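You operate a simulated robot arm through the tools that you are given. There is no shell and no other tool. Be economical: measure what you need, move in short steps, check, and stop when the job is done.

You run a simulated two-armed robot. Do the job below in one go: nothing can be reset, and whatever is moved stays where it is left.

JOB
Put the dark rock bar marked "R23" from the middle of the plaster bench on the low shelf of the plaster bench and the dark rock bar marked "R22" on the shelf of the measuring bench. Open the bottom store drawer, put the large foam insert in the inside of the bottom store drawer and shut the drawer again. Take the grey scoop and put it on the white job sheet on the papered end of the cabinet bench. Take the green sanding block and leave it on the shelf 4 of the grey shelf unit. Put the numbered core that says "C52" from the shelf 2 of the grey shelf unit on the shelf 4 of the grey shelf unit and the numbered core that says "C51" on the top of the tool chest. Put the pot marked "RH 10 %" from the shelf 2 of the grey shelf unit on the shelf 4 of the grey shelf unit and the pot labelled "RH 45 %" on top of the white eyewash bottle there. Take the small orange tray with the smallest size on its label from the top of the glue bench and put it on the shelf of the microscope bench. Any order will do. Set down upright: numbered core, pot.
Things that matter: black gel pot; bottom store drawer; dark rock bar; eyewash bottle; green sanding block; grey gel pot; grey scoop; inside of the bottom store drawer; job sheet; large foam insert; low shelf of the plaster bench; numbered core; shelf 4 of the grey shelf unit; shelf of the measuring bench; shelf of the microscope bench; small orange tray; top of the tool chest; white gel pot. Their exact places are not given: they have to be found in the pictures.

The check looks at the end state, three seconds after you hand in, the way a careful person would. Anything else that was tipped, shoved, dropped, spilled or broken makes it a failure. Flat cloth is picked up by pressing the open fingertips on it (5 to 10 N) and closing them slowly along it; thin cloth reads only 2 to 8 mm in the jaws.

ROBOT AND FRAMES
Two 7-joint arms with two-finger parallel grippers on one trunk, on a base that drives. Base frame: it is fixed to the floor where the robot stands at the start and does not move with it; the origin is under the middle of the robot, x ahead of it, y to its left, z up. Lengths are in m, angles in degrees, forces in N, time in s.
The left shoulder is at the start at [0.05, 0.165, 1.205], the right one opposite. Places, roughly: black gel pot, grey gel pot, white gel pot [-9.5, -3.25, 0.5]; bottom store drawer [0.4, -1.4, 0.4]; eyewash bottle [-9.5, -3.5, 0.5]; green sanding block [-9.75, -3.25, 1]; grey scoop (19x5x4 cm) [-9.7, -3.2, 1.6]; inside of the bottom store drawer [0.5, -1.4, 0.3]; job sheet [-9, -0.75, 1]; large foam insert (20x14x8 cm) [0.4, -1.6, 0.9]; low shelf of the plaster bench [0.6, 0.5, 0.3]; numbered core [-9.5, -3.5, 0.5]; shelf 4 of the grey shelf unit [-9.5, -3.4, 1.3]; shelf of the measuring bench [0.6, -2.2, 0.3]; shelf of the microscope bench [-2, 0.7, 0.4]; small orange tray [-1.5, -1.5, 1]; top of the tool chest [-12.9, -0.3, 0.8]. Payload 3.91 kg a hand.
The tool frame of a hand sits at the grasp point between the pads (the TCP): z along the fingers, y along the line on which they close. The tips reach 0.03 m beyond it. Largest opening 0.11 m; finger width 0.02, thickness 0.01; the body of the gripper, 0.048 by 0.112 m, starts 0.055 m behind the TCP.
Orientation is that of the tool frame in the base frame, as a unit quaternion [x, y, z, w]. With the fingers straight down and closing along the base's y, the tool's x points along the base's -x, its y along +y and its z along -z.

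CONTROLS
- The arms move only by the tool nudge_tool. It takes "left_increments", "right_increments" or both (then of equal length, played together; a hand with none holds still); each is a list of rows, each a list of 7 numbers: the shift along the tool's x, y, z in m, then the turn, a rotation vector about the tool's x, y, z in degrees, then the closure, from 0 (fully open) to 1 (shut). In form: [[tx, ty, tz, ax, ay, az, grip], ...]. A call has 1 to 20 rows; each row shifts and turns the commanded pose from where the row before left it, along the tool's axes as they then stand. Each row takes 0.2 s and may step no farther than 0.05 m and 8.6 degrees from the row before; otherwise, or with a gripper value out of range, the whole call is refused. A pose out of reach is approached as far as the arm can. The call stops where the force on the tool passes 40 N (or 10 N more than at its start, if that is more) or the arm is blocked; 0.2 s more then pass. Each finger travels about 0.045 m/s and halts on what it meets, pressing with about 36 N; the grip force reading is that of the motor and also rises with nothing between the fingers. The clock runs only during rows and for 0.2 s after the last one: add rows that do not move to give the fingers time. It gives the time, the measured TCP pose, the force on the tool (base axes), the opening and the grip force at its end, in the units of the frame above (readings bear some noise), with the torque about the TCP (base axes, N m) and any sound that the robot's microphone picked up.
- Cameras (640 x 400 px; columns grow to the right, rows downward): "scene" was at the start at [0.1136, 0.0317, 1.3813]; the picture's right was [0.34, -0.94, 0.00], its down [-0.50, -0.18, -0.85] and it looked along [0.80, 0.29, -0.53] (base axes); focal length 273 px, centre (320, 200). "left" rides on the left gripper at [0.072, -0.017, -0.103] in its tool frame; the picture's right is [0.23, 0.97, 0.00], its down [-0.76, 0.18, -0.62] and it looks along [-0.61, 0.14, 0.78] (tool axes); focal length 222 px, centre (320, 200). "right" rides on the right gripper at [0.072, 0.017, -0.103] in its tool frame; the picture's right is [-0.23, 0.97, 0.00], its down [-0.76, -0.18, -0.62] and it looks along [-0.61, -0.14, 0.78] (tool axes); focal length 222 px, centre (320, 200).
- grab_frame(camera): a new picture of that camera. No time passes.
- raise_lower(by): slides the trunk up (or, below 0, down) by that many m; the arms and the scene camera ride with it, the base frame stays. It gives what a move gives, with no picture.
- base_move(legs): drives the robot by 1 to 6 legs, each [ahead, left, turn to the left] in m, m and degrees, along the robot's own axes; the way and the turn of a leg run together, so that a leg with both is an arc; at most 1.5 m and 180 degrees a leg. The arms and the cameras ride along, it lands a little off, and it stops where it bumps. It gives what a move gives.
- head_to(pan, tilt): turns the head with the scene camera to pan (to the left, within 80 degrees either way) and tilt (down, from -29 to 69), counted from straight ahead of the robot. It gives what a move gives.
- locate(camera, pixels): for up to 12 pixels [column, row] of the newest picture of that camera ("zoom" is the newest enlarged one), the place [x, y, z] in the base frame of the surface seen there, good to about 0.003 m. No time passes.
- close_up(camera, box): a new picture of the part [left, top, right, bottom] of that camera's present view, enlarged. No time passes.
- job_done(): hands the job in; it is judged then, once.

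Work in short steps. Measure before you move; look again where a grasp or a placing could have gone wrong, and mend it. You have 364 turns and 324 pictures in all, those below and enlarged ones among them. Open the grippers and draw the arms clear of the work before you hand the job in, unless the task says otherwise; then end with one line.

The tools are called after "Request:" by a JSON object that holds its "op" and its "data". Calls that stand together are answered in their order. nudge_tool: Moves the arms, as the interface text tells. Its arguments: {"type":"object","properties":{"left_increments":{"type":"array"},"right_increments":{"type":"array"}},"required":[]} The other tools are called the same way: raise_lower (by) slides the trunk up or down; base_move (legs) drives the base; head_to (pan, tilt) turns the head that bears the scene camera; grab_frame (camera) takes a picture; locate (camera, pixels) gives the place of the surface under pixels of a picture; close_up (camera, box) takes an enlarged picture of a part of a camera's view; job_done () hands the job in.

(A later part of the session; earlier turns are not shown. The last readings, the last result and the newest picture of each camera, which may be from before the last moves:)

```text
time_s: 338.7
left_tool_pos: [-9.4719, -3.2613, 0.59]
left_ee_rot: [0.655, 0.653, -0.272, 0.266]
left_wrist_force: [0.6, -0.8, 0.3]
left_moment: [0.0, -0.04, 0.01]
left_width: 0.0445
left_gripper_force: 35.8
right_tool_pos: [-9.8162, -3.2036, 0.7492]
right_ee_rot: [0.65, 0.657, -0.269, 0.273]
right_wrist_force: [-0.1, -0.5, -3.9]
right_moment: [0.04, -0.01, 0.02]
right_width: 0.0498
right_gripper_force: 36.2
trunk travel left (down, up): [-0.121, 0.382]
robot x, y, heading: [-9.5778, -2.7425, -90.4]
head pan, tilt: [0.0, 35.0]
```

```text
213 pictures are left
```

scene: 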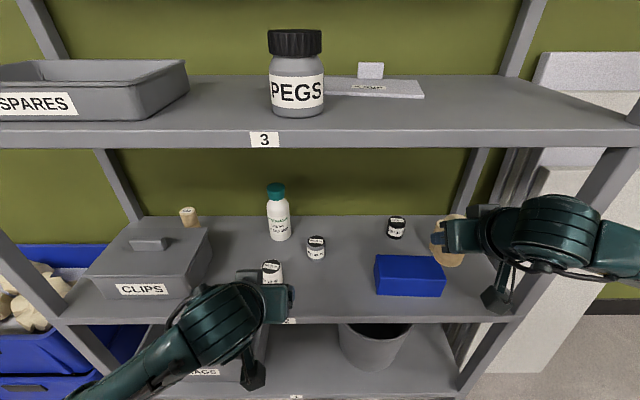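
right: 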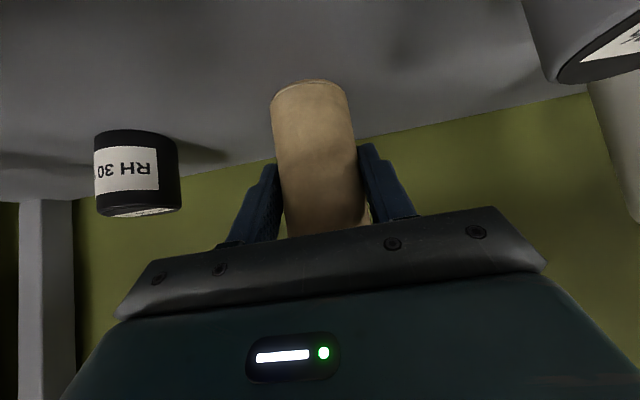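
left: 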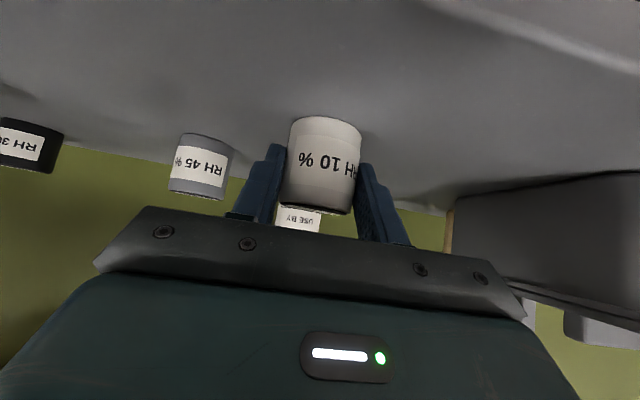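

Held. Lift 5 cm, back out, raise the trunk, and raise the left hand to shelf 4 height.

Request:
{"op": "nudge_tool", "data": {"left_increments": [[-0.0177, 0, -0.0177, 0, 0, 0, 0.8], [-0.0177, 0, -0.0177, 0, 0, 0, 0.8], [0, 0, 0, 0, 0, 0, 0.8]]}}

Request:
{"op": "base_move", "data": {"legs": [[-0.38, 0, 0.4], [0, 0.14, 0]]}}

Request:
{"op": "raise_lower", "data": {"by": 0.38}}

Request:
{"op": "nudge_tool", "data": {"left_increments": [[-0.0325, 0, -0.0325, 0, 0, 0, 0.8], [-0.0325, 0, -0.0325, 0, 0, 0, 0.8], [-0.0325, 0, -0.0325, 0, 0, 0, 0.8], [-0.0325, 0, -0.0325, 0, 0, 0, 0.8], [-0.0325, 0, -0.0325, 0, 0, 0, 0.8], [-0.0325, 0, -0.0325, 0, 0, 0, 0.8], [-0.0325, 0, -0.0325, 0, 0, 0, 0.8], [-0.0325, 0, -0.0325, 0, 0, 0, 0.8], [0, 0, 0, 0, 0, 0, 0.8]]}}

Request:
{"op": "grab_frame", "data": {"camera": "left"}}

```text
time_s: 339.5
left_tool_pos: [-9.4715, -3.2615, 0.6386]
left_ee_rot: [0.655, 0.653, -0.271, 0.266]
left_wrist_force: [-0.4, -0.1, 0.3]
left_moment: [-0.01, 0.0, -0.01]
left_width: 0.0451
left_gripper_force: 36.4
right_tool_pos: [-9.8163, -3.2052, 0.7499]
right_ee_rot: [0.65, 0.657, -0.268, 0.273]
right_wrist_force: [-0.4, 0.1, -3.1]
right_moment: [0.04, -0.01, 0.0]
right_width: 0.0499
right_gripper_force: 35.7
trunk travel left (down, up): [-0.121, 0.382]
robot x, y, heading: [-9.5797, -2.7424, -90.4]
head pan, tilt: [0.0, 35.0]
```

```text
time_s: 342.8
left_tool_pos: [-9.328, -2.8842, 0.6381]
left_ee_rot: [0.653, 0.655, -0.27, 0.268]
left_wrist_force: [0.0, -0.8, 0.0]
left_moment: [-0.01, 0.0, -0.04]
left_width: 0.0451
left_gripper_force: 36.0
right_tool_pos: [-9.6734, -2.8281, 0.7491]
right_ee_rot: [0.648, 0.659, -0.268, 0.273]
right_wrist_force: [0.2, -1.1, -3.8]
right_moment: [0.06, 0.0, 0.01]
right_width: 0.0496
right_gripper_force: 36.3
trunk travel left (down, up): [-0.121, 0.382]
robot x, y, heading: [-9.4383, -2.3638, -90.0]
head pan, tilt: [0.0, 35.0]
```

```text
time_s: 346.5
left_tool_pos: [-9.3277, -2.8841, 1.019]
left_ee_rot: [0.652, 0.656, -0.27, 0.267]
left_wrist_force: [-0.2, -0.5, 0.3]
left_moment: [0.0, 0.0, 0.03]
left_width: 0.0448
left_gripper_force: 36.1
right_tool_pos: [-9.6737, -2.8282, 1.1299]
right_ee_rot: [0.648, 0.659, -0.268, 0.274]
right_wrist_force: [0.3, 0.0, -4.0]
right_moment: [0.05, 0.01, 0.02]
right_width: 0.0497
right_gripper_force: 35.3
trunk travel left (down, up): [-0.501, 0.002]
robot x, y, heading: [-9.4388, -2.3682, -89.9]
head pan, tilt: [0.0, 35.0]
```

```text
time_s: 348.5
left_tool_pos: [-9.3273, -2.9474, 1.3548]
left_ee_rot: [0.653, 0.655, -0.271, 0.268]
left_wrist_force: [-0.1, -0.2, -1.1]
left_moment: [0.01, 0.0, -0.02]
left_width: 0.0447
left_gripper_force: 36.3
left hand out of reach, approached as far as the arm can: row 5, 6, 7, 8
right_tool_pos: [-9.6727, -2.8302, 1.1293]
right_ee_rot: [0.648, 0.659, -0.268, 0.273]
right_wrist_force: [0.3, 0.1, -4.1]
right_moment: [0.07, 0.0, 0.0]
right_width: 0.0494
right_gripper_force: 36.6
trunk travel left (down, up): [-0.501, 0.002]
robot x, y, heading: [-9.4362, -2.3683, -90.0]
head pan, tilt: [0.0, 35.0]
```

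```text
212 pictures are left
```

left: 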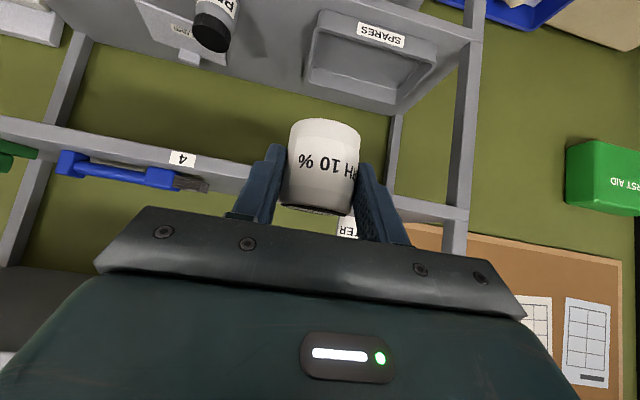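

Left hand stopped at z 1.355. I move it 8 cm outward and try to rise 4 cm more.

Request:
{"op": "nudge_tool", "data": {"left_increments": [[0, 0.04, 0, 0, 0, 0, 0.8], [0, 0.04, 0, 0, 0, 0, 0.8], [-0.0142, 0, -0.0142, 0, 0, 0, 0.8], [-0.0142, 0, -0.0142, 0, 0, 0, 0.8], [0, 0, 0, 0, 0, 0, 0.8]]}}

```text
time_s: 349.7
left_tool_pos: [-9.2457, -2.947, 1.3949]
left_ee_rot: [0.653, 0.655, -0.27, 0.268]
left_wrist_force: [-0.8, 0.1, -0.1]
left_moment: [-0.02, 0.02, -0.02]
left_width: 0.0449
left_gripper_force: 35.9
right_tool_pos: [-9.6732, -2.8284, 1.1306]
right_ee_rot: [0.648, 0.659, -0.268, 0.273]
right_wrist_force: [-0.2, -1.3, -4.7]
right_moment: [0.02, -0.03, 0.03]
right_width: 0.0498
right_gripper_force: 35.7
trunk travel left (down, up): [-0.501, 0.002]
robot x, y, heading: [-9.4354, -2.3631, -90.2]
head pan, tilt: [0.0, 35.0]
```

Now at z 1.395. I strafe 0.09 right and drive 0.288 ahead to x −9.335 over shelf 4.

Request:
{"op": "base_move", "data": {"legs": [[0, -0.09, 0], [0.288, 0, 0]]}}

Request:
{"op": "grab_frame", "data": {"camera": "left"}}

Request:
{"op": "head_to", "data": {"pan": 0, "tilt": 10}}

Request:
{"op": "grab_frame", "data": {"camera": "scene"}}

```text
time_s: 352.3
left_tool_pos: [-9.3348, -3.2276, 1.3944]
left_ee_rot: [0.652, 0.656, -0.27, 0.268]
left_wrist_force: [-0.5, -0.1, -1.2]
left_moment: [0.02, 0.0, 0.0]
left_width: 0.0446
left_gripper_force: 36.4
right_tool_pos: [-9.7638, -3.1099, 1.129]
right_ee_rot: [0.647, 0.659, -0.268, 0.274]
right_wrist_force: [-0.3, -0.5, -3.2]
right_moment: [0.07, 0.01, 0.01]
right_width: 0.0497
right_gripper_force: 35.9
trunk travel left (down, up): [-0.501, 0.002]
robot x, y, heading: [-9.5236, -2.6465, -90.2]
head pan, tilt: [0.0, 35.0]
```

```text
211 pictures are left
```

left: 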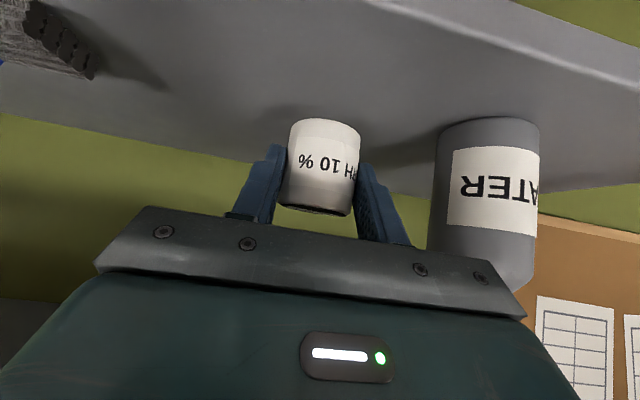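

```text
time_s: 353.2
left_tool_pos: [-9.3357, -3.2267, 1.3954]
left_ee_rot: [0.652, 0.656, -0.271, 0.268]
left_wrist_force: [-1.1, 0.1, -1.1]
left_moment: [0.06, -0.02, -0.01]
left_width: 0.0447
left_gripper_force: 36.2
right_tool_pos: [-9.7641, -3.1091, 1.1293]
right_ee_rot: [0.647, 0.659, -0.268, 0.274]
right_wrist_force: [-0.2, -0.2, -3.2]
right_moment: [0.05, -0.01, 0.01]
right_width: 0.0496
right_gripper_force: 36.0
trunk travel left (down, up): [-0.501, 0.002]
robot x, y, heading: [-9.5286, -2.6456, -89.7]
head pan, tilt: [0.0, 10.0]
```

```text
210 pictures are left
```

scene: 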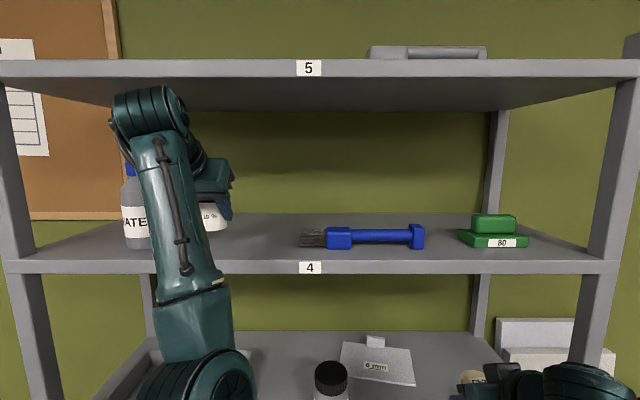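

Clear beside the bottle. Lower 0.032, then creep.

Request:
{"op": "nudge_tool", "data": {"left_increments": [[0.0113, 0, 0.0113, 0, 0, 0, 0.8], [0.0113, 0, 0.0113, 0, 0, 0, 0.8], [0, 0, 0, 0, 0, 0, 0.8], [0.001, 0, 0.001, 0, 0, 0, 0.8], [0.001, 0, 0.001, 0, 0, 0, 0.8], [0.001, 0, 0.001, 0, 0, 0, 0.8], [0, 0, 0, 0, 0, 0, 0.8]]}}

```text
time_s: 354.8
left_tool_pos: [-9.3359, -3.2281, 1.3591]
left_ee_rot: [0.652, 0.654, -0.272, 0.269]
left_wrist_force: [0.0, 0.0, -0.6]
left_moment: [0.04, -0.01, -0.01]
left_width: 0.0448
left_gripper_force: 36.0
right_tool_pos: [-9.7637, -3.1095, 1.1308]
right_ee_rot: [0.648, 0.659, -0.268, 0.273]
right_wrist_force: [0.9, 0.7, -3.3]
right_moment: [-0.01, -0.03, 0.02]
right_width: 0.0496
right_gripper_force: 35.4
trunk travel left (down, up): [-0.501, 0.002]
robot x, y, heading: [-9.5262, -2.6483, -89.8]
head pan, tilt: [0.0, 10.0]
```

Request:
{"op": "nudge_tool", "data": {"left_increments": [[0.001, 0, 0.001, 0, 0, 0, 0.8], [0.001, 0, 0.001, 0, 0, 0, 0.8], [0, 0, 0, 0, 0, 0, 0.8]]}}

Request:
{"op": "grab_frame", "data": {"camera": "left"}}

```text
time_s: 355.6
left_tool_pos: [-9.3364, -3.227, 1.3588]
left_ee_rot: [0.651, 0.654, -0.273, 0.272]
left_wrist_force: [1.2, -4.3, 15.1]
left_moment: [-0.11, -0.09, -0.03]
left_width: 0.0448
left_gripper_force: 35.8
right_tool_pos: [-9.7622, -3.1097, 1.1287]
right_ee_rot: [0.647, 0.66, -0.267, 0.273]
right_wrist_force: [-0.7, 0.2, -4.4]
right_moment: [0.08, 0.03, -0.02]
right_width: 0.0494
right_gripper_force: 36.5
trunk travel left (down, up): [-0.501, 0.002]
robot x, y, heading: [-9.5252, -2.6475, -89.5]
head pan, tilt: [0.0, 10.0]
```

```text
209 pictures are left
```

left: 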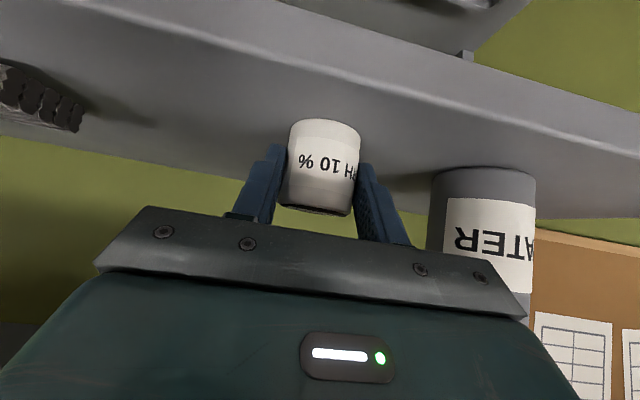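

On the shelf. Open to 0.07 and withdraw along the axis.

Request:
{"op": "nudge_tool", "data": {"left_increments": [[-0.0005, 0, -0.0005, 0, 0, 0, 0.55], [0, 0, 0, 0, 0, 0, 0.36], [0, 0, 0, 0, 0, 0, 0.36], [0, 0, -0.02, 0, 0, 0, 0.36], [0, 0, -0.03, 0, 0, 0, 0.36], [0, 0, -0.03, 0, 0, 0, 0.36], [0, 0, 0, 0, 0, 0, 0.36]]}}

Request:
{"op": "grab_frame", "data": {"camera": "left"}}

```text
time_s: 357.2
left_tool_pos: [-9.3251, -3.2252, 1.4082]
left_ee_rot: [0.652, 0.656, -0.271, 0.269]
left_wrist_force: [0.8, 0.6, -0.2]
left_moment: [0.0, -0.01, 0.0]
left_width: 0.0705
left_gripper_force: 0.0
left hand out of reach, approached as far as the arm can: row 4, 5, 6
right_tool_pos: [-9.7634, -3.1096, 1.1296]
right_ee_rot: [0.647, 0.659, -0.267, 0.274]
right_wrist_force: [0.5, -0.1, -3.8]
right_moment: [0.04, 0.0, 0.02]
right_width: 0.0496
right_gripper_force: 35.9
trunk travel left (down, up): [-0.501, 0.002]
robot x, y, heading: [-9.5291, -2.6477, -90.0]
head pan, tilt: [0.0, 10.0]
```

```text
208 pictures are left
```

left: 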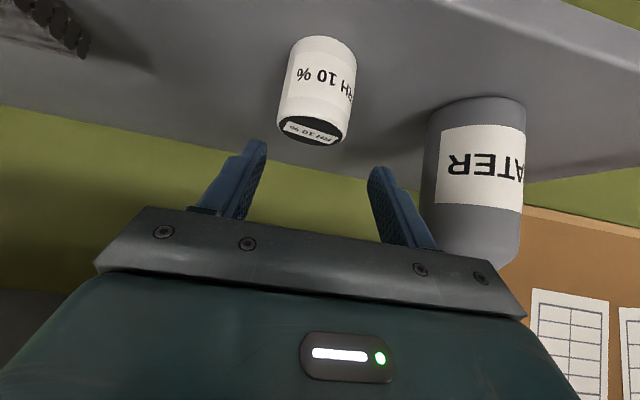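

RH10 stands upright. I back out, then raise/extend the right hand (C52) and draw the left hand back and outward.

Request:
{"op": "base_move", "data": {"legs": [[-0.3, 0, 0]]}}

Request:
{"op": "nudge_tool", "data": {"right_increments": [[-0.0394, 0, -0.0172, 0, 0, 0, 0.8], [-0.0394, 0, -0.0172, 0, 0, 0, 0.8], [-0.0394, 0, -0.0172, 0, 0, 0, 0.8], [-0.0394, 0, -0.0172, 0, 0, 0, 0.8], [-0.0394, 0, -0.0172, 0, 0, 0, 0.8], [-0.0394, 0, -0.0172, 0, 0, 0, 0.8], [-0.0394, 0, -0.0172, 0, 0, 0, 0.8], [0, 0, 0, 0, 0, 0, 0.8]], "left_increments": [[0.0363, 0.0171, 0.004, 0, 0, 0, 0.36], [0.0363, 0.0171, 0.004, 0, 0, 0, 0.36], [0.0363, 0.0171, 0.004, 0, 0, 0, 0.36], [0.0363, 0.0171, 0.004, 0, 0, 0, 0.36], [0.0363, 0.0171, 0.004, 0, 0, 0, 0.36], [0.0363, 0.0171, 0.004, 0, 0, 0, 0.36], [0.0363, 0.0171, 0.004, 0, 0, 0, 0.36], [0, 0, 0, 0, 0, 0, 0.2]]}}

Request:
{"op": "grab_frame", "data": {"camera": "scene"}}

```text
time_s: 359.2
left_tool_pos: [-9.3237, -2.9306, 1.4086]
left_ee_rot: [0.65, 0.657, -0.271, 0.269]
left_wrist_force: [-0.4, 0.7, 0.4]
left_moment: [0.01, 0.01, -0.01]
left_width: 0.0707
left_gripper_force: 0.0
right_tool_pos: [-9.7622, -2.8152, 1.1289]
right_ee_rot: [0.646, 0.661, -0.267, 0.273]
right_wrist_force: [0.8, -0.3, -4.3]
right_moment: [0.06, -0.01, 0.0]
right_width: 0.0494
right_gripper_force: 36.0
trunk travel left (down, up): [-0.501, 0.002]
robot x, y, heading: [-9.5279, -2.3489, -89.4]
head pan, tilt: [0.0, 10.0]
```

```text
time_s: 361.0
left_tool_pos: [-9.1976, -2.8302, 1.2008]
left_ee_rot: [0.65, 0.657, -0.269, 0.271]
left_wrist_force: [-1.0, -0.2, 0.5]
left_moment: [0.01, -0.01, 0.01]
left_width: 0.088
left_gripper_force: 0.0
left hand out of reach, approached as far as the arm can: row 1, 2, 3, 4, 5, 6
right_tool_pos: [-9.7601, -2.9281, 1.4086]
right_ee_rot: [0.647, 0.66, -0.267, 0.273]
right_wrist_force: [0.4, -0.9, -3.3]
right_moment: [0.02, -0.03, 0.05]
right_width: 0.0492
right_gripper_force: 35.9
trunk travel left (down, up): [-0.501, 0.002]
robot x, y, heading: [-9.5267, -2.3536, -89.5]
head pan, tilt: [0.0, 10.0]
```

```text
207 pictures are left
```

scene: 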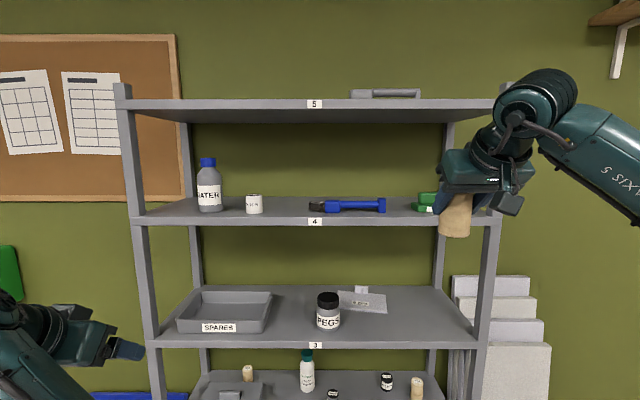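

Strafe left 0.323 and drive 0.325 ahead, placing C52 between RH10 and the blue brush.

Request:
{"op": "base_move", "data": {"legs": [[0, 0.323, -0.5], [0.325, 0, 0]]}}

Request:
{"op": "grab_frame", "data": {"camera": "right"}}

Request:
{"op": "grab_frame", "data": {"camera": "scene"}}

```text
time_s: 365.0
left_tool_pos: [-8.8798, -3.1647, 1.2017]
left_ee_rot: [0.653, 0.654, -0.272, 0.27]
left_wrist_force: [0.9, 0.3, -0.1]
left_moment: [0.01, -0.01, -0.03]
left_width: 0.0879
left_gripper_force: 0.1
right_tool_pos: [-9.4426, -3.2567, 1.4078]
right_ee_rot: [0.649, 0.658, -0.268, 0.273]
right_wrist_force: [-0.9, -0.2, -3.8]
right_moment: [0.02, 0.01, -0.01]
right_width: 0.0497
right_gripper_force: 35.9
trunk travel left (down, up): [-0.501, 0.002]
robot x, y, heading: [-9.2057, -2.6816, -89.9]
head pan, tilt: [0.0, 10.0]
```

```text
206 pictures are left
```

right: 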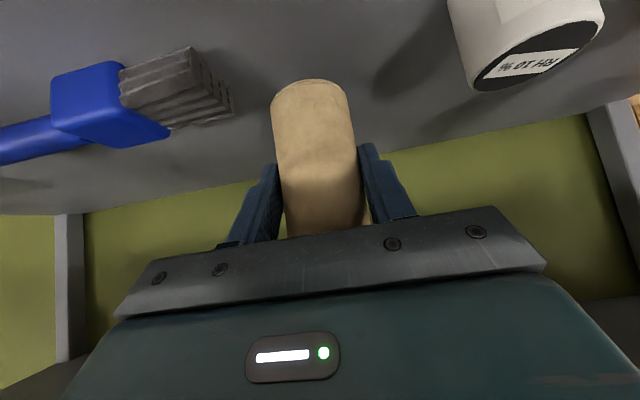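

```text
205 pictures are left
```

scene: 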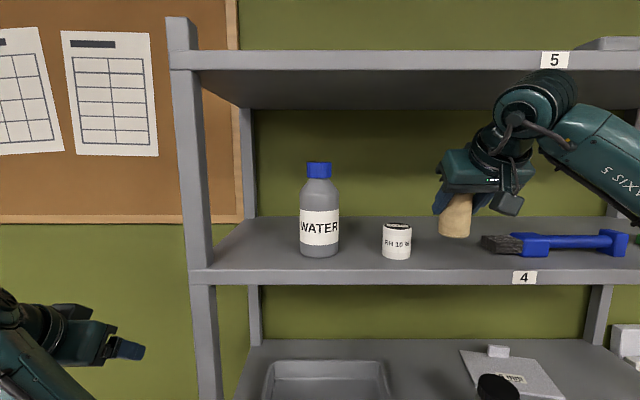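

Centered between. Lower with creeping end.

Request:
{"op": "nudge_tool", "data": {"right_increments": [[0.0092, 0, 0.0092, 0, 0, 0, 0.8], [0.0092, 0, 0.0092, 0, 0, 0, 0.8], [0, 0, 0, 0, 0, 0, 0.8], [0.001, 0, 0.001, 0, 0, 0, 0.8], [0.001, 0, 0.001, 0, 0, 0, 0.8], [0, 0, 0, 0, 0, 0, 0.8]]}}

```text
time_s: 366.4
left_tool_pos: [-8.8782, -3.162, 1.2012]
left_ee_rot: [0.653, 0.654, -0.271, 0.27]
left_wrist_force: [0.7, -0.4, -0.2]
left_moment: [0.01, 0.03, -0.03]
left_width: 0.0882
left_gripper_force: 0.1
right_tool_pos: [-9.4409, -3.2563, 1.3792]
right_ee_rot: [0.648, 0.658, -0.268, 0.273]
right_wrist_force: [-0.9, -1.0, -0.9]
right_moment: [-0.09, 0.12, 0.0]
right_width: 0.0496
right_gripper_force: 36.1
trunk travel left (down, up): [-0.501, 0.002]
robot x, y, heading: [-9.2083, -2.6821, -90.3]
head pan, tilt: [0.0, 10.0]
```

Contact begins (−4 → −1 N). One more millimetre, then release and withdraw along the axis.

Request:
{"op": "nudge_tool", "data": {"right_increments": [[0.0007, 0, 0.0007, 0, 0, 0, 0.8], [0, 0, 0, 0, 0, 0, 0.8], [0, 0, 0, 0, 0, 0, 0.45], [0, 0, 0, 0, 0, 0, 0.35], [0, 0, 0, 0, 0, 0, 0.35], [0, 0, -0.02, 0, 0, 0, 0.35], [0, 0, -0.03, 0, 0, 0, 0.35], [0, 0, -0.04, 0, 0, 0, 0.35], [0, 0, 0, 0, 0, 0, 0.35]]}}

Request:
{"op": "grab_frame", "data": {"camera": "right"}}

```text
time_s: 368.4
left_tool_pos: [-8.8798, -3.1625, 1.2018]
left_ee_rot: [0.653, 0.654, -0.271, 0.27]
left_wrist_force: [-0.4, -0.2, -1.5]
left_moment: [0.02, 0.02, 0.01]
left_width: 0.088
left_gripper_force: 0.0
right_tool_pos: [-9.4415, -3.1921, 1.4413]
right_ee_rot: [0.649, 0.658, -0.268, 0.272]
right_wrist_force: [0.5, -0.4, -0.5]
right_moment: [0.01, 0.01, 0.04]
right_width: 0.0714
right_gripper_force: 0.0
trunk travel left (down, up): [-0.501, 0.002]
robot x, y, heading: [-9.2077, -2.6875, -89.9]
head pan, tilt: [0.0, 10.0]
```

```text
204 pictures are left
```

right: 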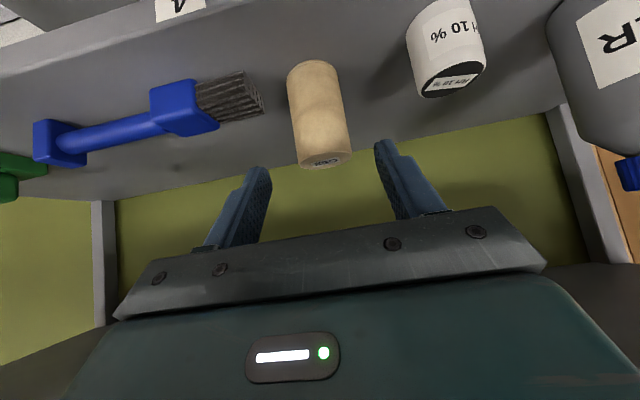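

C52 is upright on shelf 4. Now RH45: back out, lower the trunk, bring both hands down.

Request:
{"op": "base_move", "data": {"legs": [[-0.3, 0, 0], [0, -0.13, 0]]}}

Request:
{"op": "raise_lower", "data": {"by": -0.38}}

Request:
{"op": "nudge_tool", "data": {"right_increments": [[0.0341, 0, 0.0341, 0, 0, 0, 0.2], [0.0341, 0, 0.0341, 0, 0, 0, 0.2], [0.0341, 0, 0.0341, 0, 0, 0, 0.2], [0.0341, 0, 0.0341, 0, 0, 0, 0.2], [0.0341, 0, 0.0341, 0, 0, 0, 0.2], [0.0341, 0, 0.0341, 0, 0, 0, 0.2], [0.0341, 0, 0.0341, 0, 0, 0, 0.2], [0.0341, 0, 0.0341, 0, 0, 0, 0.2], [0, 0, 0, 0, 0, 0, 0.2]], "left_increments": [[0.0053, -0.0144, 0.0053, 0, 0, 0, 0.2], [0.0053, -0.0144, 0.0053, 0, 0, 0, 0.2], [0.0053, -0.0144, 0.0053, 0, 0, 0, 0.2], [0.0053, -0.0144, 0.0053, 0, 0, 0, 0.2], [0.0053, -0.0144, 0.0053, 0, 0, 0, 0.2], [0.0053, -0.0144, 0.0053, 0, 0, 0, 0.2], [0.0053, -0.0144, 0.0053, 0, 0, 0, 0.2], [0.0053, -0.0144, 0.0053, 0, 0, 0, 0.2], [0, 0, 0, 0, 0, 0, 0.2]]}}

Request:
{"op": "head_to", "data": {"pan": 0, "tilt": 35}}

Request:
{"op": "grab_frame", "data": {"camera": "scene"}}

```text
time_s: 371.3
left_tool_pos: [-9.0099, -2.8669, 1.2013]
left_ee_rot: [0.653, 0.653, -0.271, 0.27]
left_wrist_force: [0.3, 0.1, 0.8]
left_moment: [-0.01, -0.02, 0.01]
left_width: 0.0881
left_gripper_force: 0.1
right_tool_pos: [-9.5736, -2.8945, 1.4414]
right_ee_rot: [0.65, 0.657, -0.268, 0.272]
right_wrist_force: [0.0, -0.5, -0.1]
right_moment: [0.02, 0.01, -0.01]
right_width: 0.0715
right_gripper_force: 0.0
trunk travel left (down, up): [-0.501, 0.002]
robot x, y, heading: [-9.3329, -2.3851, -90.0]
head pan, tilt: [0.0, 10.0]
```

```text
time_s: 375.0
left_tool_pos: [-9.0086, -2.8668, 0.823]
left_ee_rot: [0.653, 0.653, -0.272, 0.27]
left_wrist_force: [0.5, -0.1, 0.0]
left_moment: [0.01, 0.01, 0.01]
left_width: 0.0881
left_gripper_force: 0.0
right_tool_pos: [-9.5735, -2.8956, 1.0627]
right_ee_rot: [0.649, 0.657, -0.269, 0.272]
right_wrist_force: [-0.7, 0.7, 0.1]
right_moment: [-0.01, -0.03, -0.01]
right_width: 0.0714
right_gripper_force: 0.0
trunk travel left (down, up): [-0.121, 0.382]
robot x, y, heading: [-9.3354, -2.3866, -90.3]
head pan, tilt: [0.0, 10.0]
```

```text
time_s: 377.0
left_tool_pos: [-9.1214, -2.8684, 0.769]
left_ee_rot: [0.649, 0.652, -0.274, 0.28]
left_wrist_force: [-0.2, 0.1, 0.6]
left_moment: [0.0, 0.01, 0.0]
left_width: 0.088
left_gripper_force: 0.0
right_tool_pos: [-9.572, -2.8965, 0.6746]
right_ee_rot: [0.649, 0.657, -0.268, 0.273]
right_wrist_force: [0.8, -0.4, -1.1]
right_moment: [0.03, 0.0, 0.01]
right_width: 0.0877
right_gripper_force: 0.1
trunk travel left (down, up): [-0.121, 0.382]
robot x, y, heading: [-9.3357, -2.3859, -90.1]
head pan, tilt: [0.0, 10.0]
```

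```text
time_s: 377.9
left_tool_pos: [-9.1196, -2.8695, 0.7678]
left_ee_rot: [0.65, 0.651, -0.273, 0.28]
left_wrist_force: [0.9, 0.3, -0.4]
left_moment: [0.01, 0.01, 0.02]
left_width: 0.0881
left_gripper_force: 0.0
right_tool_pos: [-9.5724, -2.8969, 0.677]
right_ee_rot: [0.649, 0.657, -0.269, 0.273]
right_wrist_force: [0.3, 0.1, -0.2]
right_moment: [0.02, 0.0, -0.01]
right_width: 0.0877
right_gripper_force: 0.1
trunk travel left (down, up): [-0.121, 0.382]
robot x, y, heading: [-9.3375, -2.3845, -90.5]
head pan, tilt: [0.0, 35.0]
```

```text
203 pictures are left
```

scene: 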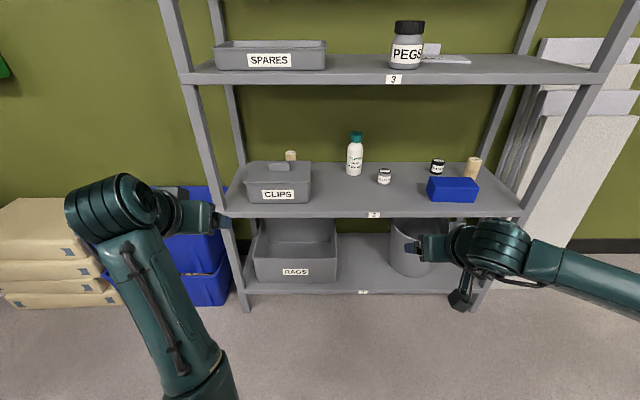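

I remeasure the RH45 pot and the bottle cap from here.

Request:
{"op": "close_up", "data": {"camera": "scene", "box": [328, 122, 408, 192]}}

Request:
{"op": "locate", "data": {"camera": "zoom", "pixels": [[215, 92], [185, 110], [250, 110], [215, 82], [400, 430], [495, 430], [447, 390], [447, 470], [215, 190], [160, 350], [265, 350], [215, 350]]}}

```text
5.71 times, centred on (368, 157) of scene
```

zoom: 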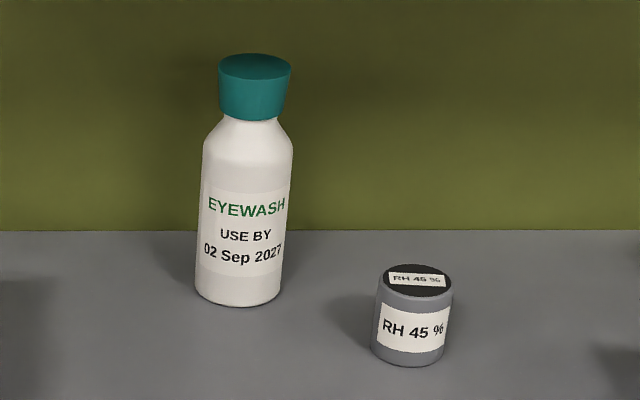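

```text
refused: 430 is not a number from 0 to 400
```

Request:
{"op": "locate", "data": {"camera": "zoom", "pixels": [[255, 67], [223, 95], [286, 95], [255, 58], [380, 310], [450, 310], [417, 278], [410, 350], [255, 105], [205, 220], [287, 220], [417, 270]]}}

```text
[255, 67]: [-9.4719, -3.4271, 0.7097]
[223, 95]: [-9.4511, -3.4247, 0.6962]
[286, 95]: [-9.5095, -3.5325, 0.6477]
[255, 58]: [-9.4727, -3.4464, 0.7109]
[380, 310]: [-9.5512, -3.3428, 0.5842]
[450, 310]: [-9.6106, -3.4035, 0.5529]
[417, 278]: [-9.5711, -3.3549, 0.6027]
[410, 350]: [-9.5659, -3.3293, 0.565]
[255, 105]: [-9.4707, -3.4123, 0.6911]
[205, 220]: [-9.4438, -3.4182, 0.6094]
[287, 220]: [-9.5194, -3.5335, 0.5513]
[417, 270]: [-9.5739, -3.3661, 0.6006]
```

Cap centre ≈ (−9.4715,−3.431), top 0.7105; pot centre (−9.572,−3.352). Drive 0.36 ahead to the pre-grasp point.

Request:
{"op": "base_move", "data": {"legs": [[0.36, 0, 0.4]]}}

Request:
{"op": "grab_frame", "data": {"camera": "right"}}

```text
time_s: 380.1
left_tool_pos: [-9.1144, -3.2179, 0.7661]
left_ee_rot: [0.647, 0.656, -0.269, 0.281]
left_wrist_force: [-0.3, 0.2, 0.6]
left_moment: [0.01, -0.02, 0.05]
left_width: 0.0879
left_gripper_force: 0.1
right_tool_pos: [-9.5661, -3.2499, 0.6761]
right_ee_rot: [0.646, 0.66, -0.268, 0.273]
right_wrist_force: [-0.9, 0.3, 0.5]
right_moment: [0.0, 0.05, 0.0]
right_width: 0.088
right_gripper_force: 0.1
trunk travel left (down, up): [-0.121, 0.382]
robot x, y, heading: [-9.334, -2.7357, -89.7]
head pan, tilt: [0.0, 35.0]
```

```text
201 pictures are left
```

right: 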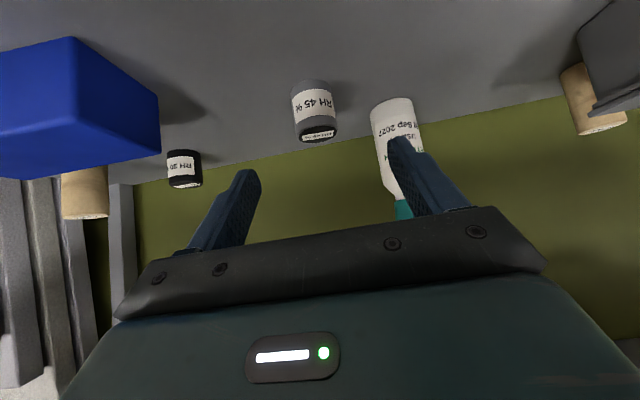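

Shift 6 mm right, narrow the opening to 0.072, and advance 0.12; then close.

Request:
{"op": "nudge_tool", "data": {"right_increments": [[-0.006, -0.006, 0.006, 0, 0, 0, 0.34], [0, 0, 0.03, 0, 0, 0, 0.34], [0, 0, 0.03, 0, 0, 0, 0.34], [0, 0, 0.03, 0, 0, 0, 0.34], [0, 0, 0, 0, 0, 0, 0.34]]}}

Request:
{"op": "grab_frame", "data": {"camera": "right"}}

```text
time_s: 381.3
left_tool_pos: [-9.1137, -3.2174, 0.767]
left_ee_rot: [0.648, 0.656, -0.268, 0.281]
left_wrist_force: [-0.5, -0.1, -0.4]
left_moment: [-0.02, -0.03, 0.0]
left_width: 0.088
left_gripper_force: 0.0
right_tool_pos: [-9.5714, -3.3245, 0.6118]
right_ee_rot: [0.646, 0.661, -0.266, 0.274]
right_wrist_force: [0.2, -0.2, 0.2]
right_moment: [-0.03, 0.03, -0.01]
right_width: 0.0729
right_gripper_force: 0.1
trunk travel left (down, up): [-0.121, 0.382]
robot x, y, heading: [-9.3369, -2.7363, -89.7]
head pan, tilt: [0.0, 35.0]
```

```text
200 pictures are left
```

right: 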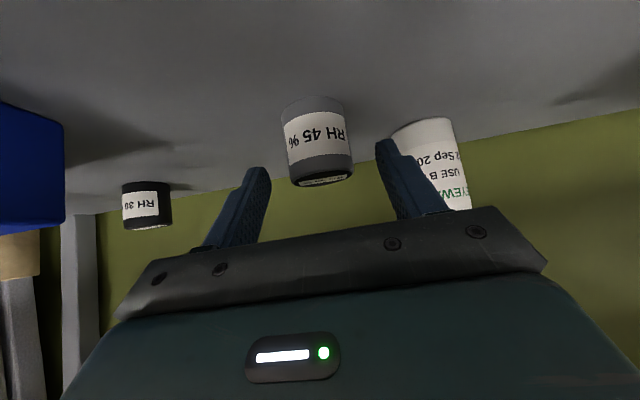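

Centred. Advance 0.03 and close.

Request:
{"op": "nudge_tool", "data": {"right_increments": [[0, 0, 0.015, 0, 0, 0, 0.34], [0, 0, 0.015, 0, 0, 0, 0.34], [0, 0, 0, 0, 0, 0, 0.34], [0, 0, 0, 0, 0, 0, 0.6], [0, 0, 0, 0, 0, 0, 0.8], [0, 0, 0, 0, 0, 0, 0.8]]}}

Request:
{"op": "grab_frame", "data": {"camera": "right"}}

```text
time_s: 382.7
left_tool_pos: [-9.1132, -3.2182, 0.7661]
left_ee_rot: [0.648, 0.656, -0.268, 0.281]
left_wrist_force: [-0.9, 0.0, -1.0]
left_moment: [0.01, -0.02, -0.01]
left_width: 0.0881
left_gripper_force: 0.0
right_tool_pos: [-9.5713, -3.3444, 0.5917]
right_ee_rot: [0.645, 0.661, -0.267, 0.274]
right_wrist_force: [-0.1, 0.6, -0.4]
right_moment: [0.0, 0.05, -0.02]
right_width: 0.0449
right_gripper_force: 35.7
trunk travel left (down, up): [-0.121, 0.382]
robot x, y, heading: [-9.3376, -2.7396, -89.5]
head pan, tilt: [0.0, 35.0]
```

```text
199 pictures are left
```

right: 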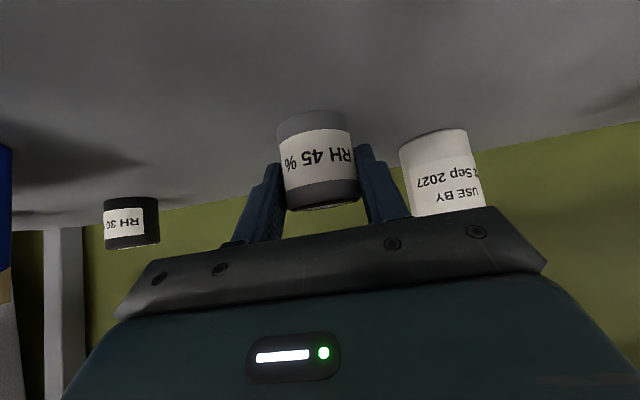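

RH45 is gripped, but at 45° my wrist would hit shelf 3 above the bottle. So I first set the pot near the shelf's front edge, and then regrasp it with a flatter hand. Lift 3 cm and back 0.127.

Request:
{"op": "nudge_tool", "data": {"right_increments": [[-0.0212, 0, -0.0212, 0, 0, 0, 0.8], [0, 0, 0, 0, 0, 0, 0.8]]}}

Request:
{"op": "base_move", "data": {"legs": [[-0.13, 0, -0.4]]}}

Request:
{"op": "nudge_tool", "data": {"right_increments": [[0.0185, 0, 0.0185, 0, 0, 0, 0.8], [0, 0, 0, 0, 0, 0, 0.8], [0.001, 0, 0.001, 0, 0, 0, 0.8], [0.001, 0, 0.001, 0, 0, 0, 0.8], [0, 0, 0, 0, 0, 0, 0.8]]}}

```text
time_s: 383.3
left_tool_pos: [-9.1145, -3.2171, 0.7658]
left_ee_rot: [0.647, 0.656, -0.269, 0.281]
left_wrist_force: [-0.3, -0.3, 0.1]
left_moment: [-0.02, 0.02, 0.04]
left_width: 0.0877
left_gripper_force: 0.0
right_tool_pos: [-9.5699, -3.3435, 0.6219]
right_ee_rot: [0.646, 0.661, -0.267, 0.274]
right_wrist_force: [-0.2, 0.1, -0.6]
right_moment: [0.03, 0.01, 0.0]
right_width: 0.0449
right_gripper_force: 35.6
trunk travel left (down, up): [-0.121, 0.382]
robot x, y, heading: [-9.3362, -2.7379, -89.6]
head pan, tilt: [0.0, 35.0]
```

```text
time_s: 384.6
left_tool_pos: [-9.1173, -3.0906, 0.7665]
left_ee_rot: [0.65, 0.653, -0.269, 0.28]
left_wrist_force: [-1.4, -0.8, 0.1]
left_moment: [0.01, -0.05, -0.01]
left_width: 0.0878
left_gripper_force: 0.2
right_tool_pos: [-9.5742, -3.2119, 0.6214]
right_ee_rot: [0.648, 0.658, -0.268, 0.273]
right_wrist_force: [0.5, -0.6, -0.9]
right_moment: [0.0, -0.02, 0.02]
right_width: 0.0451
right_gripper_force: 36.2
trunk travel left (down, up): [-0.121, 0.382]
robot x, y, heading: [-9.3353, -2.6094, -90.2]
head pan, tilt: [0.0, 35.0]
```

```text
time_s: 385.8
left_tool_pos: [-9.1174, -3.0908, 0.7674]
left_ee_rot: [0.651, 0.653, -0.269, 0.28]
left_wrist_force: [-0.1, -0.3, 0.0]
left_moment: [-0.02, 0.01, -0.01]
left_width: 0.0881
left_gripper_force: 0.2
right_tool_pos: [-9.5756, -3.2142, 0.5924]
right_ee_rot: [0.649, 0.657, -0.269, 0.272]
right_wrist_force: [0.8, -0.6, -0.4]
right_moment: [0.03, 0.0, 0.02]
right_width: 0.045
right_gripper_force: 35.9
trunk travel left (down, up): [-0.121, 0.382]
robot x, y, heading: [-9.3377, -2.6087, -90.2]
head pan, tilt: [0.0, 35.0]
```

One millimetre more, release, withdraw along the axis.

Request:
{"op": "nudge_tool", "data": {"right_increments": [[0.001, 0, 0.001, 0, 0, 0, 0.8], [0, 0, 0, 0, 0, 0, 0.8], [0, 0, 0, 0, 0, 0, 0.5], [0, 0, 0, 0, 0, 0, 0.36], [0, 0, 0, 0, 0, 0, 0.36], [0, 0, -0.03, 0, 0, 0, 0.36], [0, 0, -0.04, 0, 0, 0, 0.36], [0, 0, -0.04, 0, 0, 0, 0.36], [0, 0, -0.04, 0, 0, 0, 0.2], [0, 0, 0, 0, 0, 0, 0.2]]}}

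Request:
{"op": "grab_frame", "data": {"camera": "right"}}

Request:
{"op": "locate", "data": {"camera": "right", "pixels": [[320, 60], [320, 90], [320, 110], [280, 130], [320, 140]]}}

```text
time_s: 388.0
left_tool_pos: [-9.1179, -3.0903, 0.7663]
left_ee_rot: [0.65, 0.654, -0.269, 0.28]
left_wrist_force: [0.2, 0.0, 0.6]
left_moment: [-0.02, 0.01, -0.02]
left_width: 0.0878
left_gripper_force: 0.1
right_tool_pos: [-9.5786, -3.1083, 0.6965]
right_ee_rot: [0.648, 0.658, -0.269, 0.273]
right_wrist_force: [0.2, 0.5, 0.1]
right_moment: [-0.01, -0.03, 0.01]
right_width: 0.0879
right_gripper_force: 0.0
trunk travel left (down, up): [-0.121, 0.382]
robot x, y, heading: [-9.3385, -2.6068, -90.1]
head pan, tilt: [0.0, 35.0]
```

```text
198 pictures are left
```

right: 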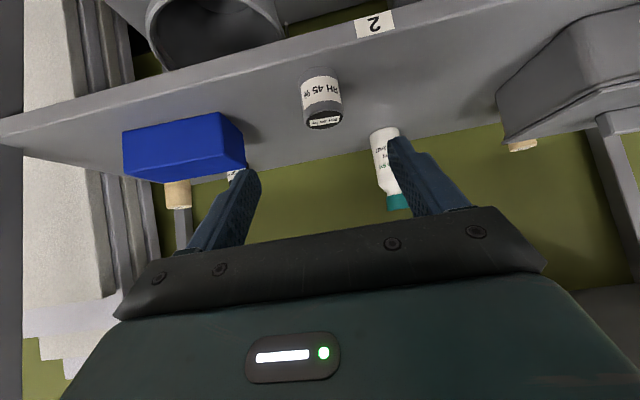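

```text
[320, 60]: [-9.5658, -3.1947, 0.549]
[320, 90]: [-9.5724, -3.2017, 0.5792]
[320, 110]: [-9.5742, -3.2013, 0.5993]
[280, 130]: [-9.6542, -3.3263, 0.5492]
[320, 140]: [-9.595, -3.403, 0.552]
```

Pot stands at (−9.574,−3.222). I back 0.2, flatten the hand by 25° (pitch 20° below level).

Request:
{"op": "base_move", "data": {"legs": [[-0.2, 0, 0]]}}

Request:
{"op": "nudge_tool", "data": {"right_increments": [[0, 0, 0, 0, -8.33, 0, 0.3], [0, 0, 0, 0, -8.33, 0, 0.3], [0, 0, 0, 0, -8.34, 0, 0.3], [0, 0, 0, 0, 0, 0, 0.3]]}}

```text
time_s: 389.6
left_tool_pos: [-9.1189, -2.892, 0.7661]
left_ee_rot: [0.651, 0.652, -0.269, 0.279]
left_wrist_force: [1.0, 0.6, 0.4]
left_moment: [0.02, 0.0, 0.04]
left_width: 0.088
left_gripper_force: 0.0
right_tool_pos: [-9.5794, -2.9092, 0.6969]
right_ee_rot: [0.649, 0.657, -0.269, 0.272]
right_wrist_force: [0.7, 0.0, 0.7]
right_moment: [0.05, -0.02, -0.04]
right_width: 0.0881
right_gripper_force: 0.1
trunk travel left (down, up): [-0.121, 0.382]
robot x, y, heading: [-9.3344, -2.4093, -90.3]
head pan, tilt: [0.0, 35.0]
```

```text
time_s: 390.6
left_tool_pos: [-9.1193, -2.8913, 0.7658]
left_ee_rot: [0.651, 0.652, -0.27, 0.279]
left_wrist_force: [1.1, 0.7, -0.3]
left_moment: [-0.02, 0.0, 0.0]
left_width: 0.0883
left_gripper_force: 0.0
right_tool_pos: [-9.5794, -2.9088, 0.6971]
right_ee_rot: [0.621, 0.628, -0.33, 0.334]
right_wrist_force: [-0.1, -0.1, -0.4]
right_moment: [0.01, 0.02, -0.03]
right_width: 0.0768
right_gripper_force: 0.1
right hand out of reach, approached as far as the arm can: row 2, 3
trunk travel left (down, up): [-0.121, 0.382]
robot x, y, heading: [-9.3349, -2.4064, -90.1]
head pan, tilt: [0.0, 35.0]
```

The arm refuses more tilt so near the body; extend 0.1 forward first, then tilt on.

Request:
{"op": "nudge_tool", "data": {"right_increments": [[-0.028, 0, 0.0415, 0, 0, 0, 0.3], [-0.028, 0, 0.0415, 0, 0, 0, 0.3], [0, 0, 0, 0, -7, 0, 0.3], [0, 0, 0, 0, -7, 0, 0.3], [0, 0, 0, 0, 0, 0, 0.3]]}}

```text
time_s: 391.8
left_tool_pos: [-9.1188, -2.8926, 0.7662]
left_ee_rot: [0.651, 0.652, -0.269, 0.28]
left_wrist_force: [0.2, 0.1, 0.4]
left_moment: [-0.02, 0.01, 0.0]
left_width: 0.088
left_gripper_force: 0.1
right_tool_pos: [-9.5755, -3.0074, 0.6967]
right_ee_rot: [0.609, 0.618, -0.348, 0.355]
right_wrist_force: [0.0, -0.3, -0.2]
right_moment: [0.0, 0.0, -0.04]
right_width: 0.0769
right_gripper_force: 0.0
right hand out of reach, approached as far as the arm can: row 3, 4
trunk travel left (down, up): [-0.121, 0.382]
robot x, y, heading: [-9.334, -2.4081, -90.2]
head pan, tilt: [0.0, 35.0]
```

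The right arm is limited here. The left arm reached level poses earlier, so I test tilting the left hand by 25° instead.

Request:
{"op": "nudge_tool", "data": {"left_increments": [[0, 0, 0, 0, -8, 0, 0.3], [0, 0, 0, 0, -8, 0, 0.3], [0, 0, 0, 0, -8, 0, 0.3], [0, 0, 0, 0, 0, 0, 0.3]]}}

```text
time_s: 392.5
left_tool_pos: [-9.1208, -2.9101, 0.8582]
left_ee_rot: [0.56, 0.568, -0.426, 0.428]
left_wrist_force: [-0.3, -0.1, 0.6]
left_moment: [0.03, 0.01, -0.02]
left_width: 0.0768
left_gripper_force: 0.0
right_tool_pos: [-9.5752, -3.0083, 0.6977]
right_ee_rot: [0.609, 0.618, -0.349, 0.354]
right_wrist_force: [-0.4, -0.1, -1.1]
right_moment: [-0.01, -0.01, -0.02]
right_width: 0.0771
right_gripper_force: 0.0
trunk travel left (down, up): [-0.121, 0.382]
robot x, y, heading: [-9.3399, -2.4088, -90.3]
head pan, tilt: [0.0, 35.0]
stopped in row 3 (left hand): the arm was blocked; the commanded pose is now the measured one
```

Blocked by its own body. I measure how far the wrist stands above the TCP at the right hand's present 60° tilt, to see whether that suffices under shelf 3.

Request:
{"op": "head_to", "data": {"pan": -20, "tilt": 30}}

Request:
{"op": "grab_frame", "data": {"camera": "scene"}}

```text
time_s: 393.3
left_tool_pos: [-9.12, -2.909, 0.8572]
left_ee_rot: [0.56, 0.568, -0.426, 0.428]
left_wrist_force: [0.2, 0.7, -0.4]
left_moment: [-0.03, 0.0, 0.03]
left_width: 0.0768
left_gripper_force: 0.2
right_tool_pos: [-9.5759, -3.0073, 0.6967]
right_ee_rot: [0.61, 0.617, -0.349, 0.353]
right_wrist_force: [0.5, -0.2, 0.2]
right_moment: [0.01, 0.0, 0.0]
right_width: 0.077
right_gripper_force: 0.1
trunk travel left (down, up): [-0.121, 0.382]
robot x, y, heading: [-9.3348, -2.4082, -89.8]
head pan, tilt: [-20.0, 30.0]
```

```text
197 pictures are left
```

scene: 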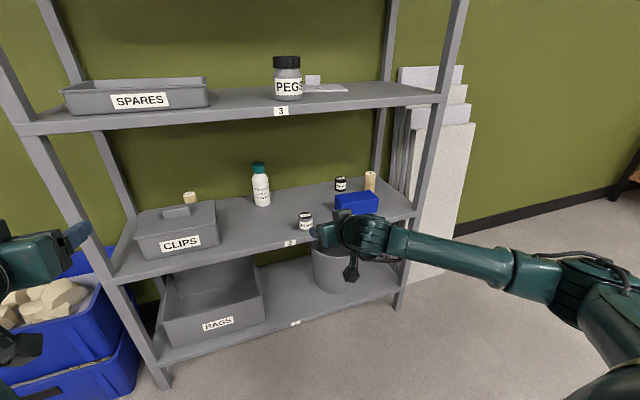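

Request:
{"op": "close_up", "data": {"camera": "scene", "box": [290, 190, 450, 290]}}

Request:
{"op": "locate", "data": {"camera": "zoom", "pixels": [[110, 190], [190, 120], [230, 100], [280, 95], [330, 110], [380, 145], [420, 165], [470, 200], [260, 190], [245, 340], [300, 180]]}}

Request:
{"op": "locate", "data": {"camera": "scene", "pixels": [[200, 130], [200, 123], [300, 108], [300, 103], [510, 265], [600, 270]]}}

```text
4.00 times, centred on (370, 240) of scene
```

zoom: 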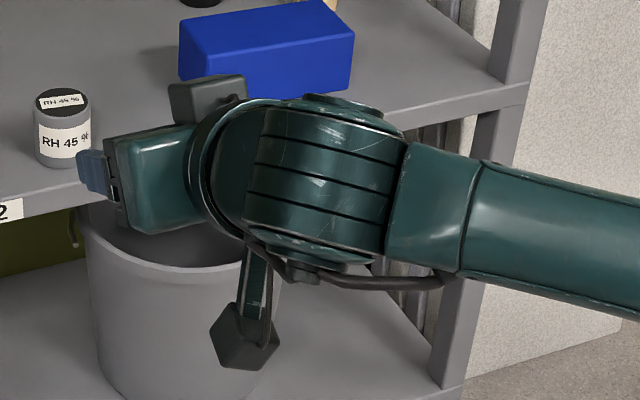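

```text
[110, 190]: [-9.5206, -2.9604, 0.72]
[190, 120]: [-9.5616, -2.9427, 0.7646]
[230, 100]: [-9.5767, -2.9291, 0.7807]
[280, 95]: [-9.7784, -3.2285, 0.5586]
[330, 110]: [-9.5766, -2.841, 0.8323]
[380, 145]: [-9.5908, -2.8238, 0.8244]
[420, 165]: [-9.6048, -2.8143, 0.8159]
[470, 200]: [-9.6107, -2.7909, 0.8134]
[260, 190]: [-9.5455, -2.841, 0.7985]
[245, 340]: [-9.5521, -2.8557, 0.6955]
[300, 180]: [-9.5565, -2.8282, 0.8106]
```

```text
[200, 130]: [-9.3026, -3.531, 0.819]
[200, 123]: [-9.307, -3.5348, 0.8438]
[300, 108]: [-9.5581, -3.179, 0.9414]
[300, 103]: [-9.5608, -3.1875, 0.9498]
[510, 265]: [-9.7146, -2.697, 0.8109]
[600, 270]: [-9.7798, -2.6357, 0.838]
```

At 60° tilt the wrist top is only 0.136 above the TCP, so 0.885 at the bottle: under shelf 3 (0.925). So I use the right hand at 60°. I restore the left hand to 45° and drive 0.12 ahead, then line up on RH45.

Request:
{"op": "nudge_tool", "data": {"left_increments": [[0.01, 0, 0, 0, 8, 0, 0.3], [0.02, 0, 0.01, 0, 8, 0, 0.3], [0.02, 0, 0.02, 0, 8, 0, 0.3], [0.02, 0, 0.02, 0, 5, 0, 0.3], [0, 0, 0, 0, 0, 0, 0.3]]}}

Request:
{"op": "base_move", "data": {"legs": [[0.12, 0, 0]]}}

Request:
{"op": "nudge_tool", "data": {"right_increments": [[0.0267, 0.001, 0.0154, 0, 0, 0, 0.36], [0.0267, 0.001, 0.0154, 0, 0, 0, 0.36], [0, 0, 0, 0, 0, 0, 0.36]]}}

Request:
{"op": "grab_frame", "data": {"camera": "right"}}

```text
time_s: 394.5
left_tool_pos: [-9.1181, -2.9179, 0.7695]
left_ee_rot: [0.649, 0.657, -0.271, 0.271]
left_wrist_force: [0.5, -0.5, 0.8]
left_moment: [0.05, 0.0, 0.0]
left_width: 0.0771
left_gripper_force: 0.0
right_tool_pos: [-9.5758, -3.0069, 0.6966]
right_ee_rot: [0.609, 0.618, -0.348, 0.354]
right_wrist_force: [-0.8, 0.3, -0.4]
right_moment: [0.02, 0.02, -0.02]
right_width: 0.0768
right_gripper_force: 0.0
trunk travel left (down, up): [-0.121, 0.382]
robot x, y, heading: [-9.3345, -2.4078, -90.2]
head pan, tilt: [-20.0, 30.0]
```

```text
time_s: 395.7
left_tool_pos: [-9.1212, -3.0349, 0.7701]
left_ee_rot: [0.65, 0.656, -0.272, 0.271]
left_wrist_force: [-0.2, 0.0, -0.9]
left_moment: [0.03, 0.01, -0.03]
left_width: 0.077
left_gripper_force: 0.0
right_tool_pos: [-9.576, -3.1257, 0.697]
right_ee_rot: [0.609, 0.618, -0.349, 0.355]
right_wrist_force: [-0.7, 0.6, -1.0]
right_moment: [-0.05, 0.02, -0.03]
right_width: 0.0769
right_gripper_force: 0.0
trunk travel left (down, up): [-0.121, 0.382]
robot x, y, heading: [-9.3363, -2.5256, -90.3]
head pan, tilt: [-20.0, 30.0]
```

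```text
time_s: 396.5
left_tool_pos: [-9.1196, -3.0345, 0.7695]
left_ee_rot: [0.649, 0.656, -0.272, 0.271]
left_wrist_force: [-0.9, 0.7, 0.7]
left_moment: [-0.02, -0.02, 0.03]
left_width: 0.0769
left_gripper_force: 0.0
right_tool_pos: [-9.5751, -3.1253, 0.6777]
right_ee_rot: [0.611, 0.618, -0.347, 0.352]
right_wrist_force: [-1.0, 0.4, -0.1]
right_moment: [-0.02, -0.02, 0.0]
right_width: 0.0702
right_gripper_force: 0.1
right hand out of reach, approached as far as the arm can: row 1, 2
trunk travel left (down, up): [-0.121, 0.382]
robot x, y, heading: [-9.3339, -2.5287, -90.3]
head pan, tilt: [-20.0, 30.0]
```

```text
195 pictures are left
```

right: 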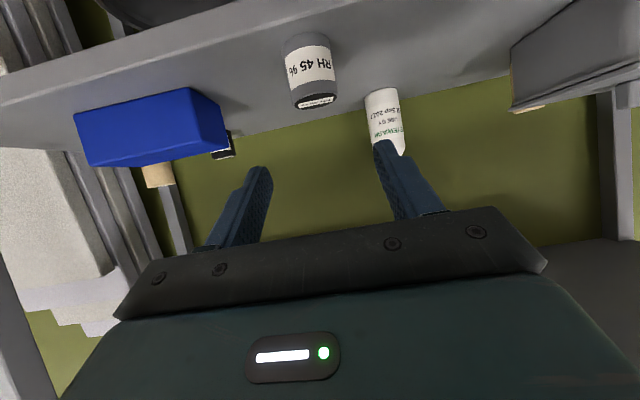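

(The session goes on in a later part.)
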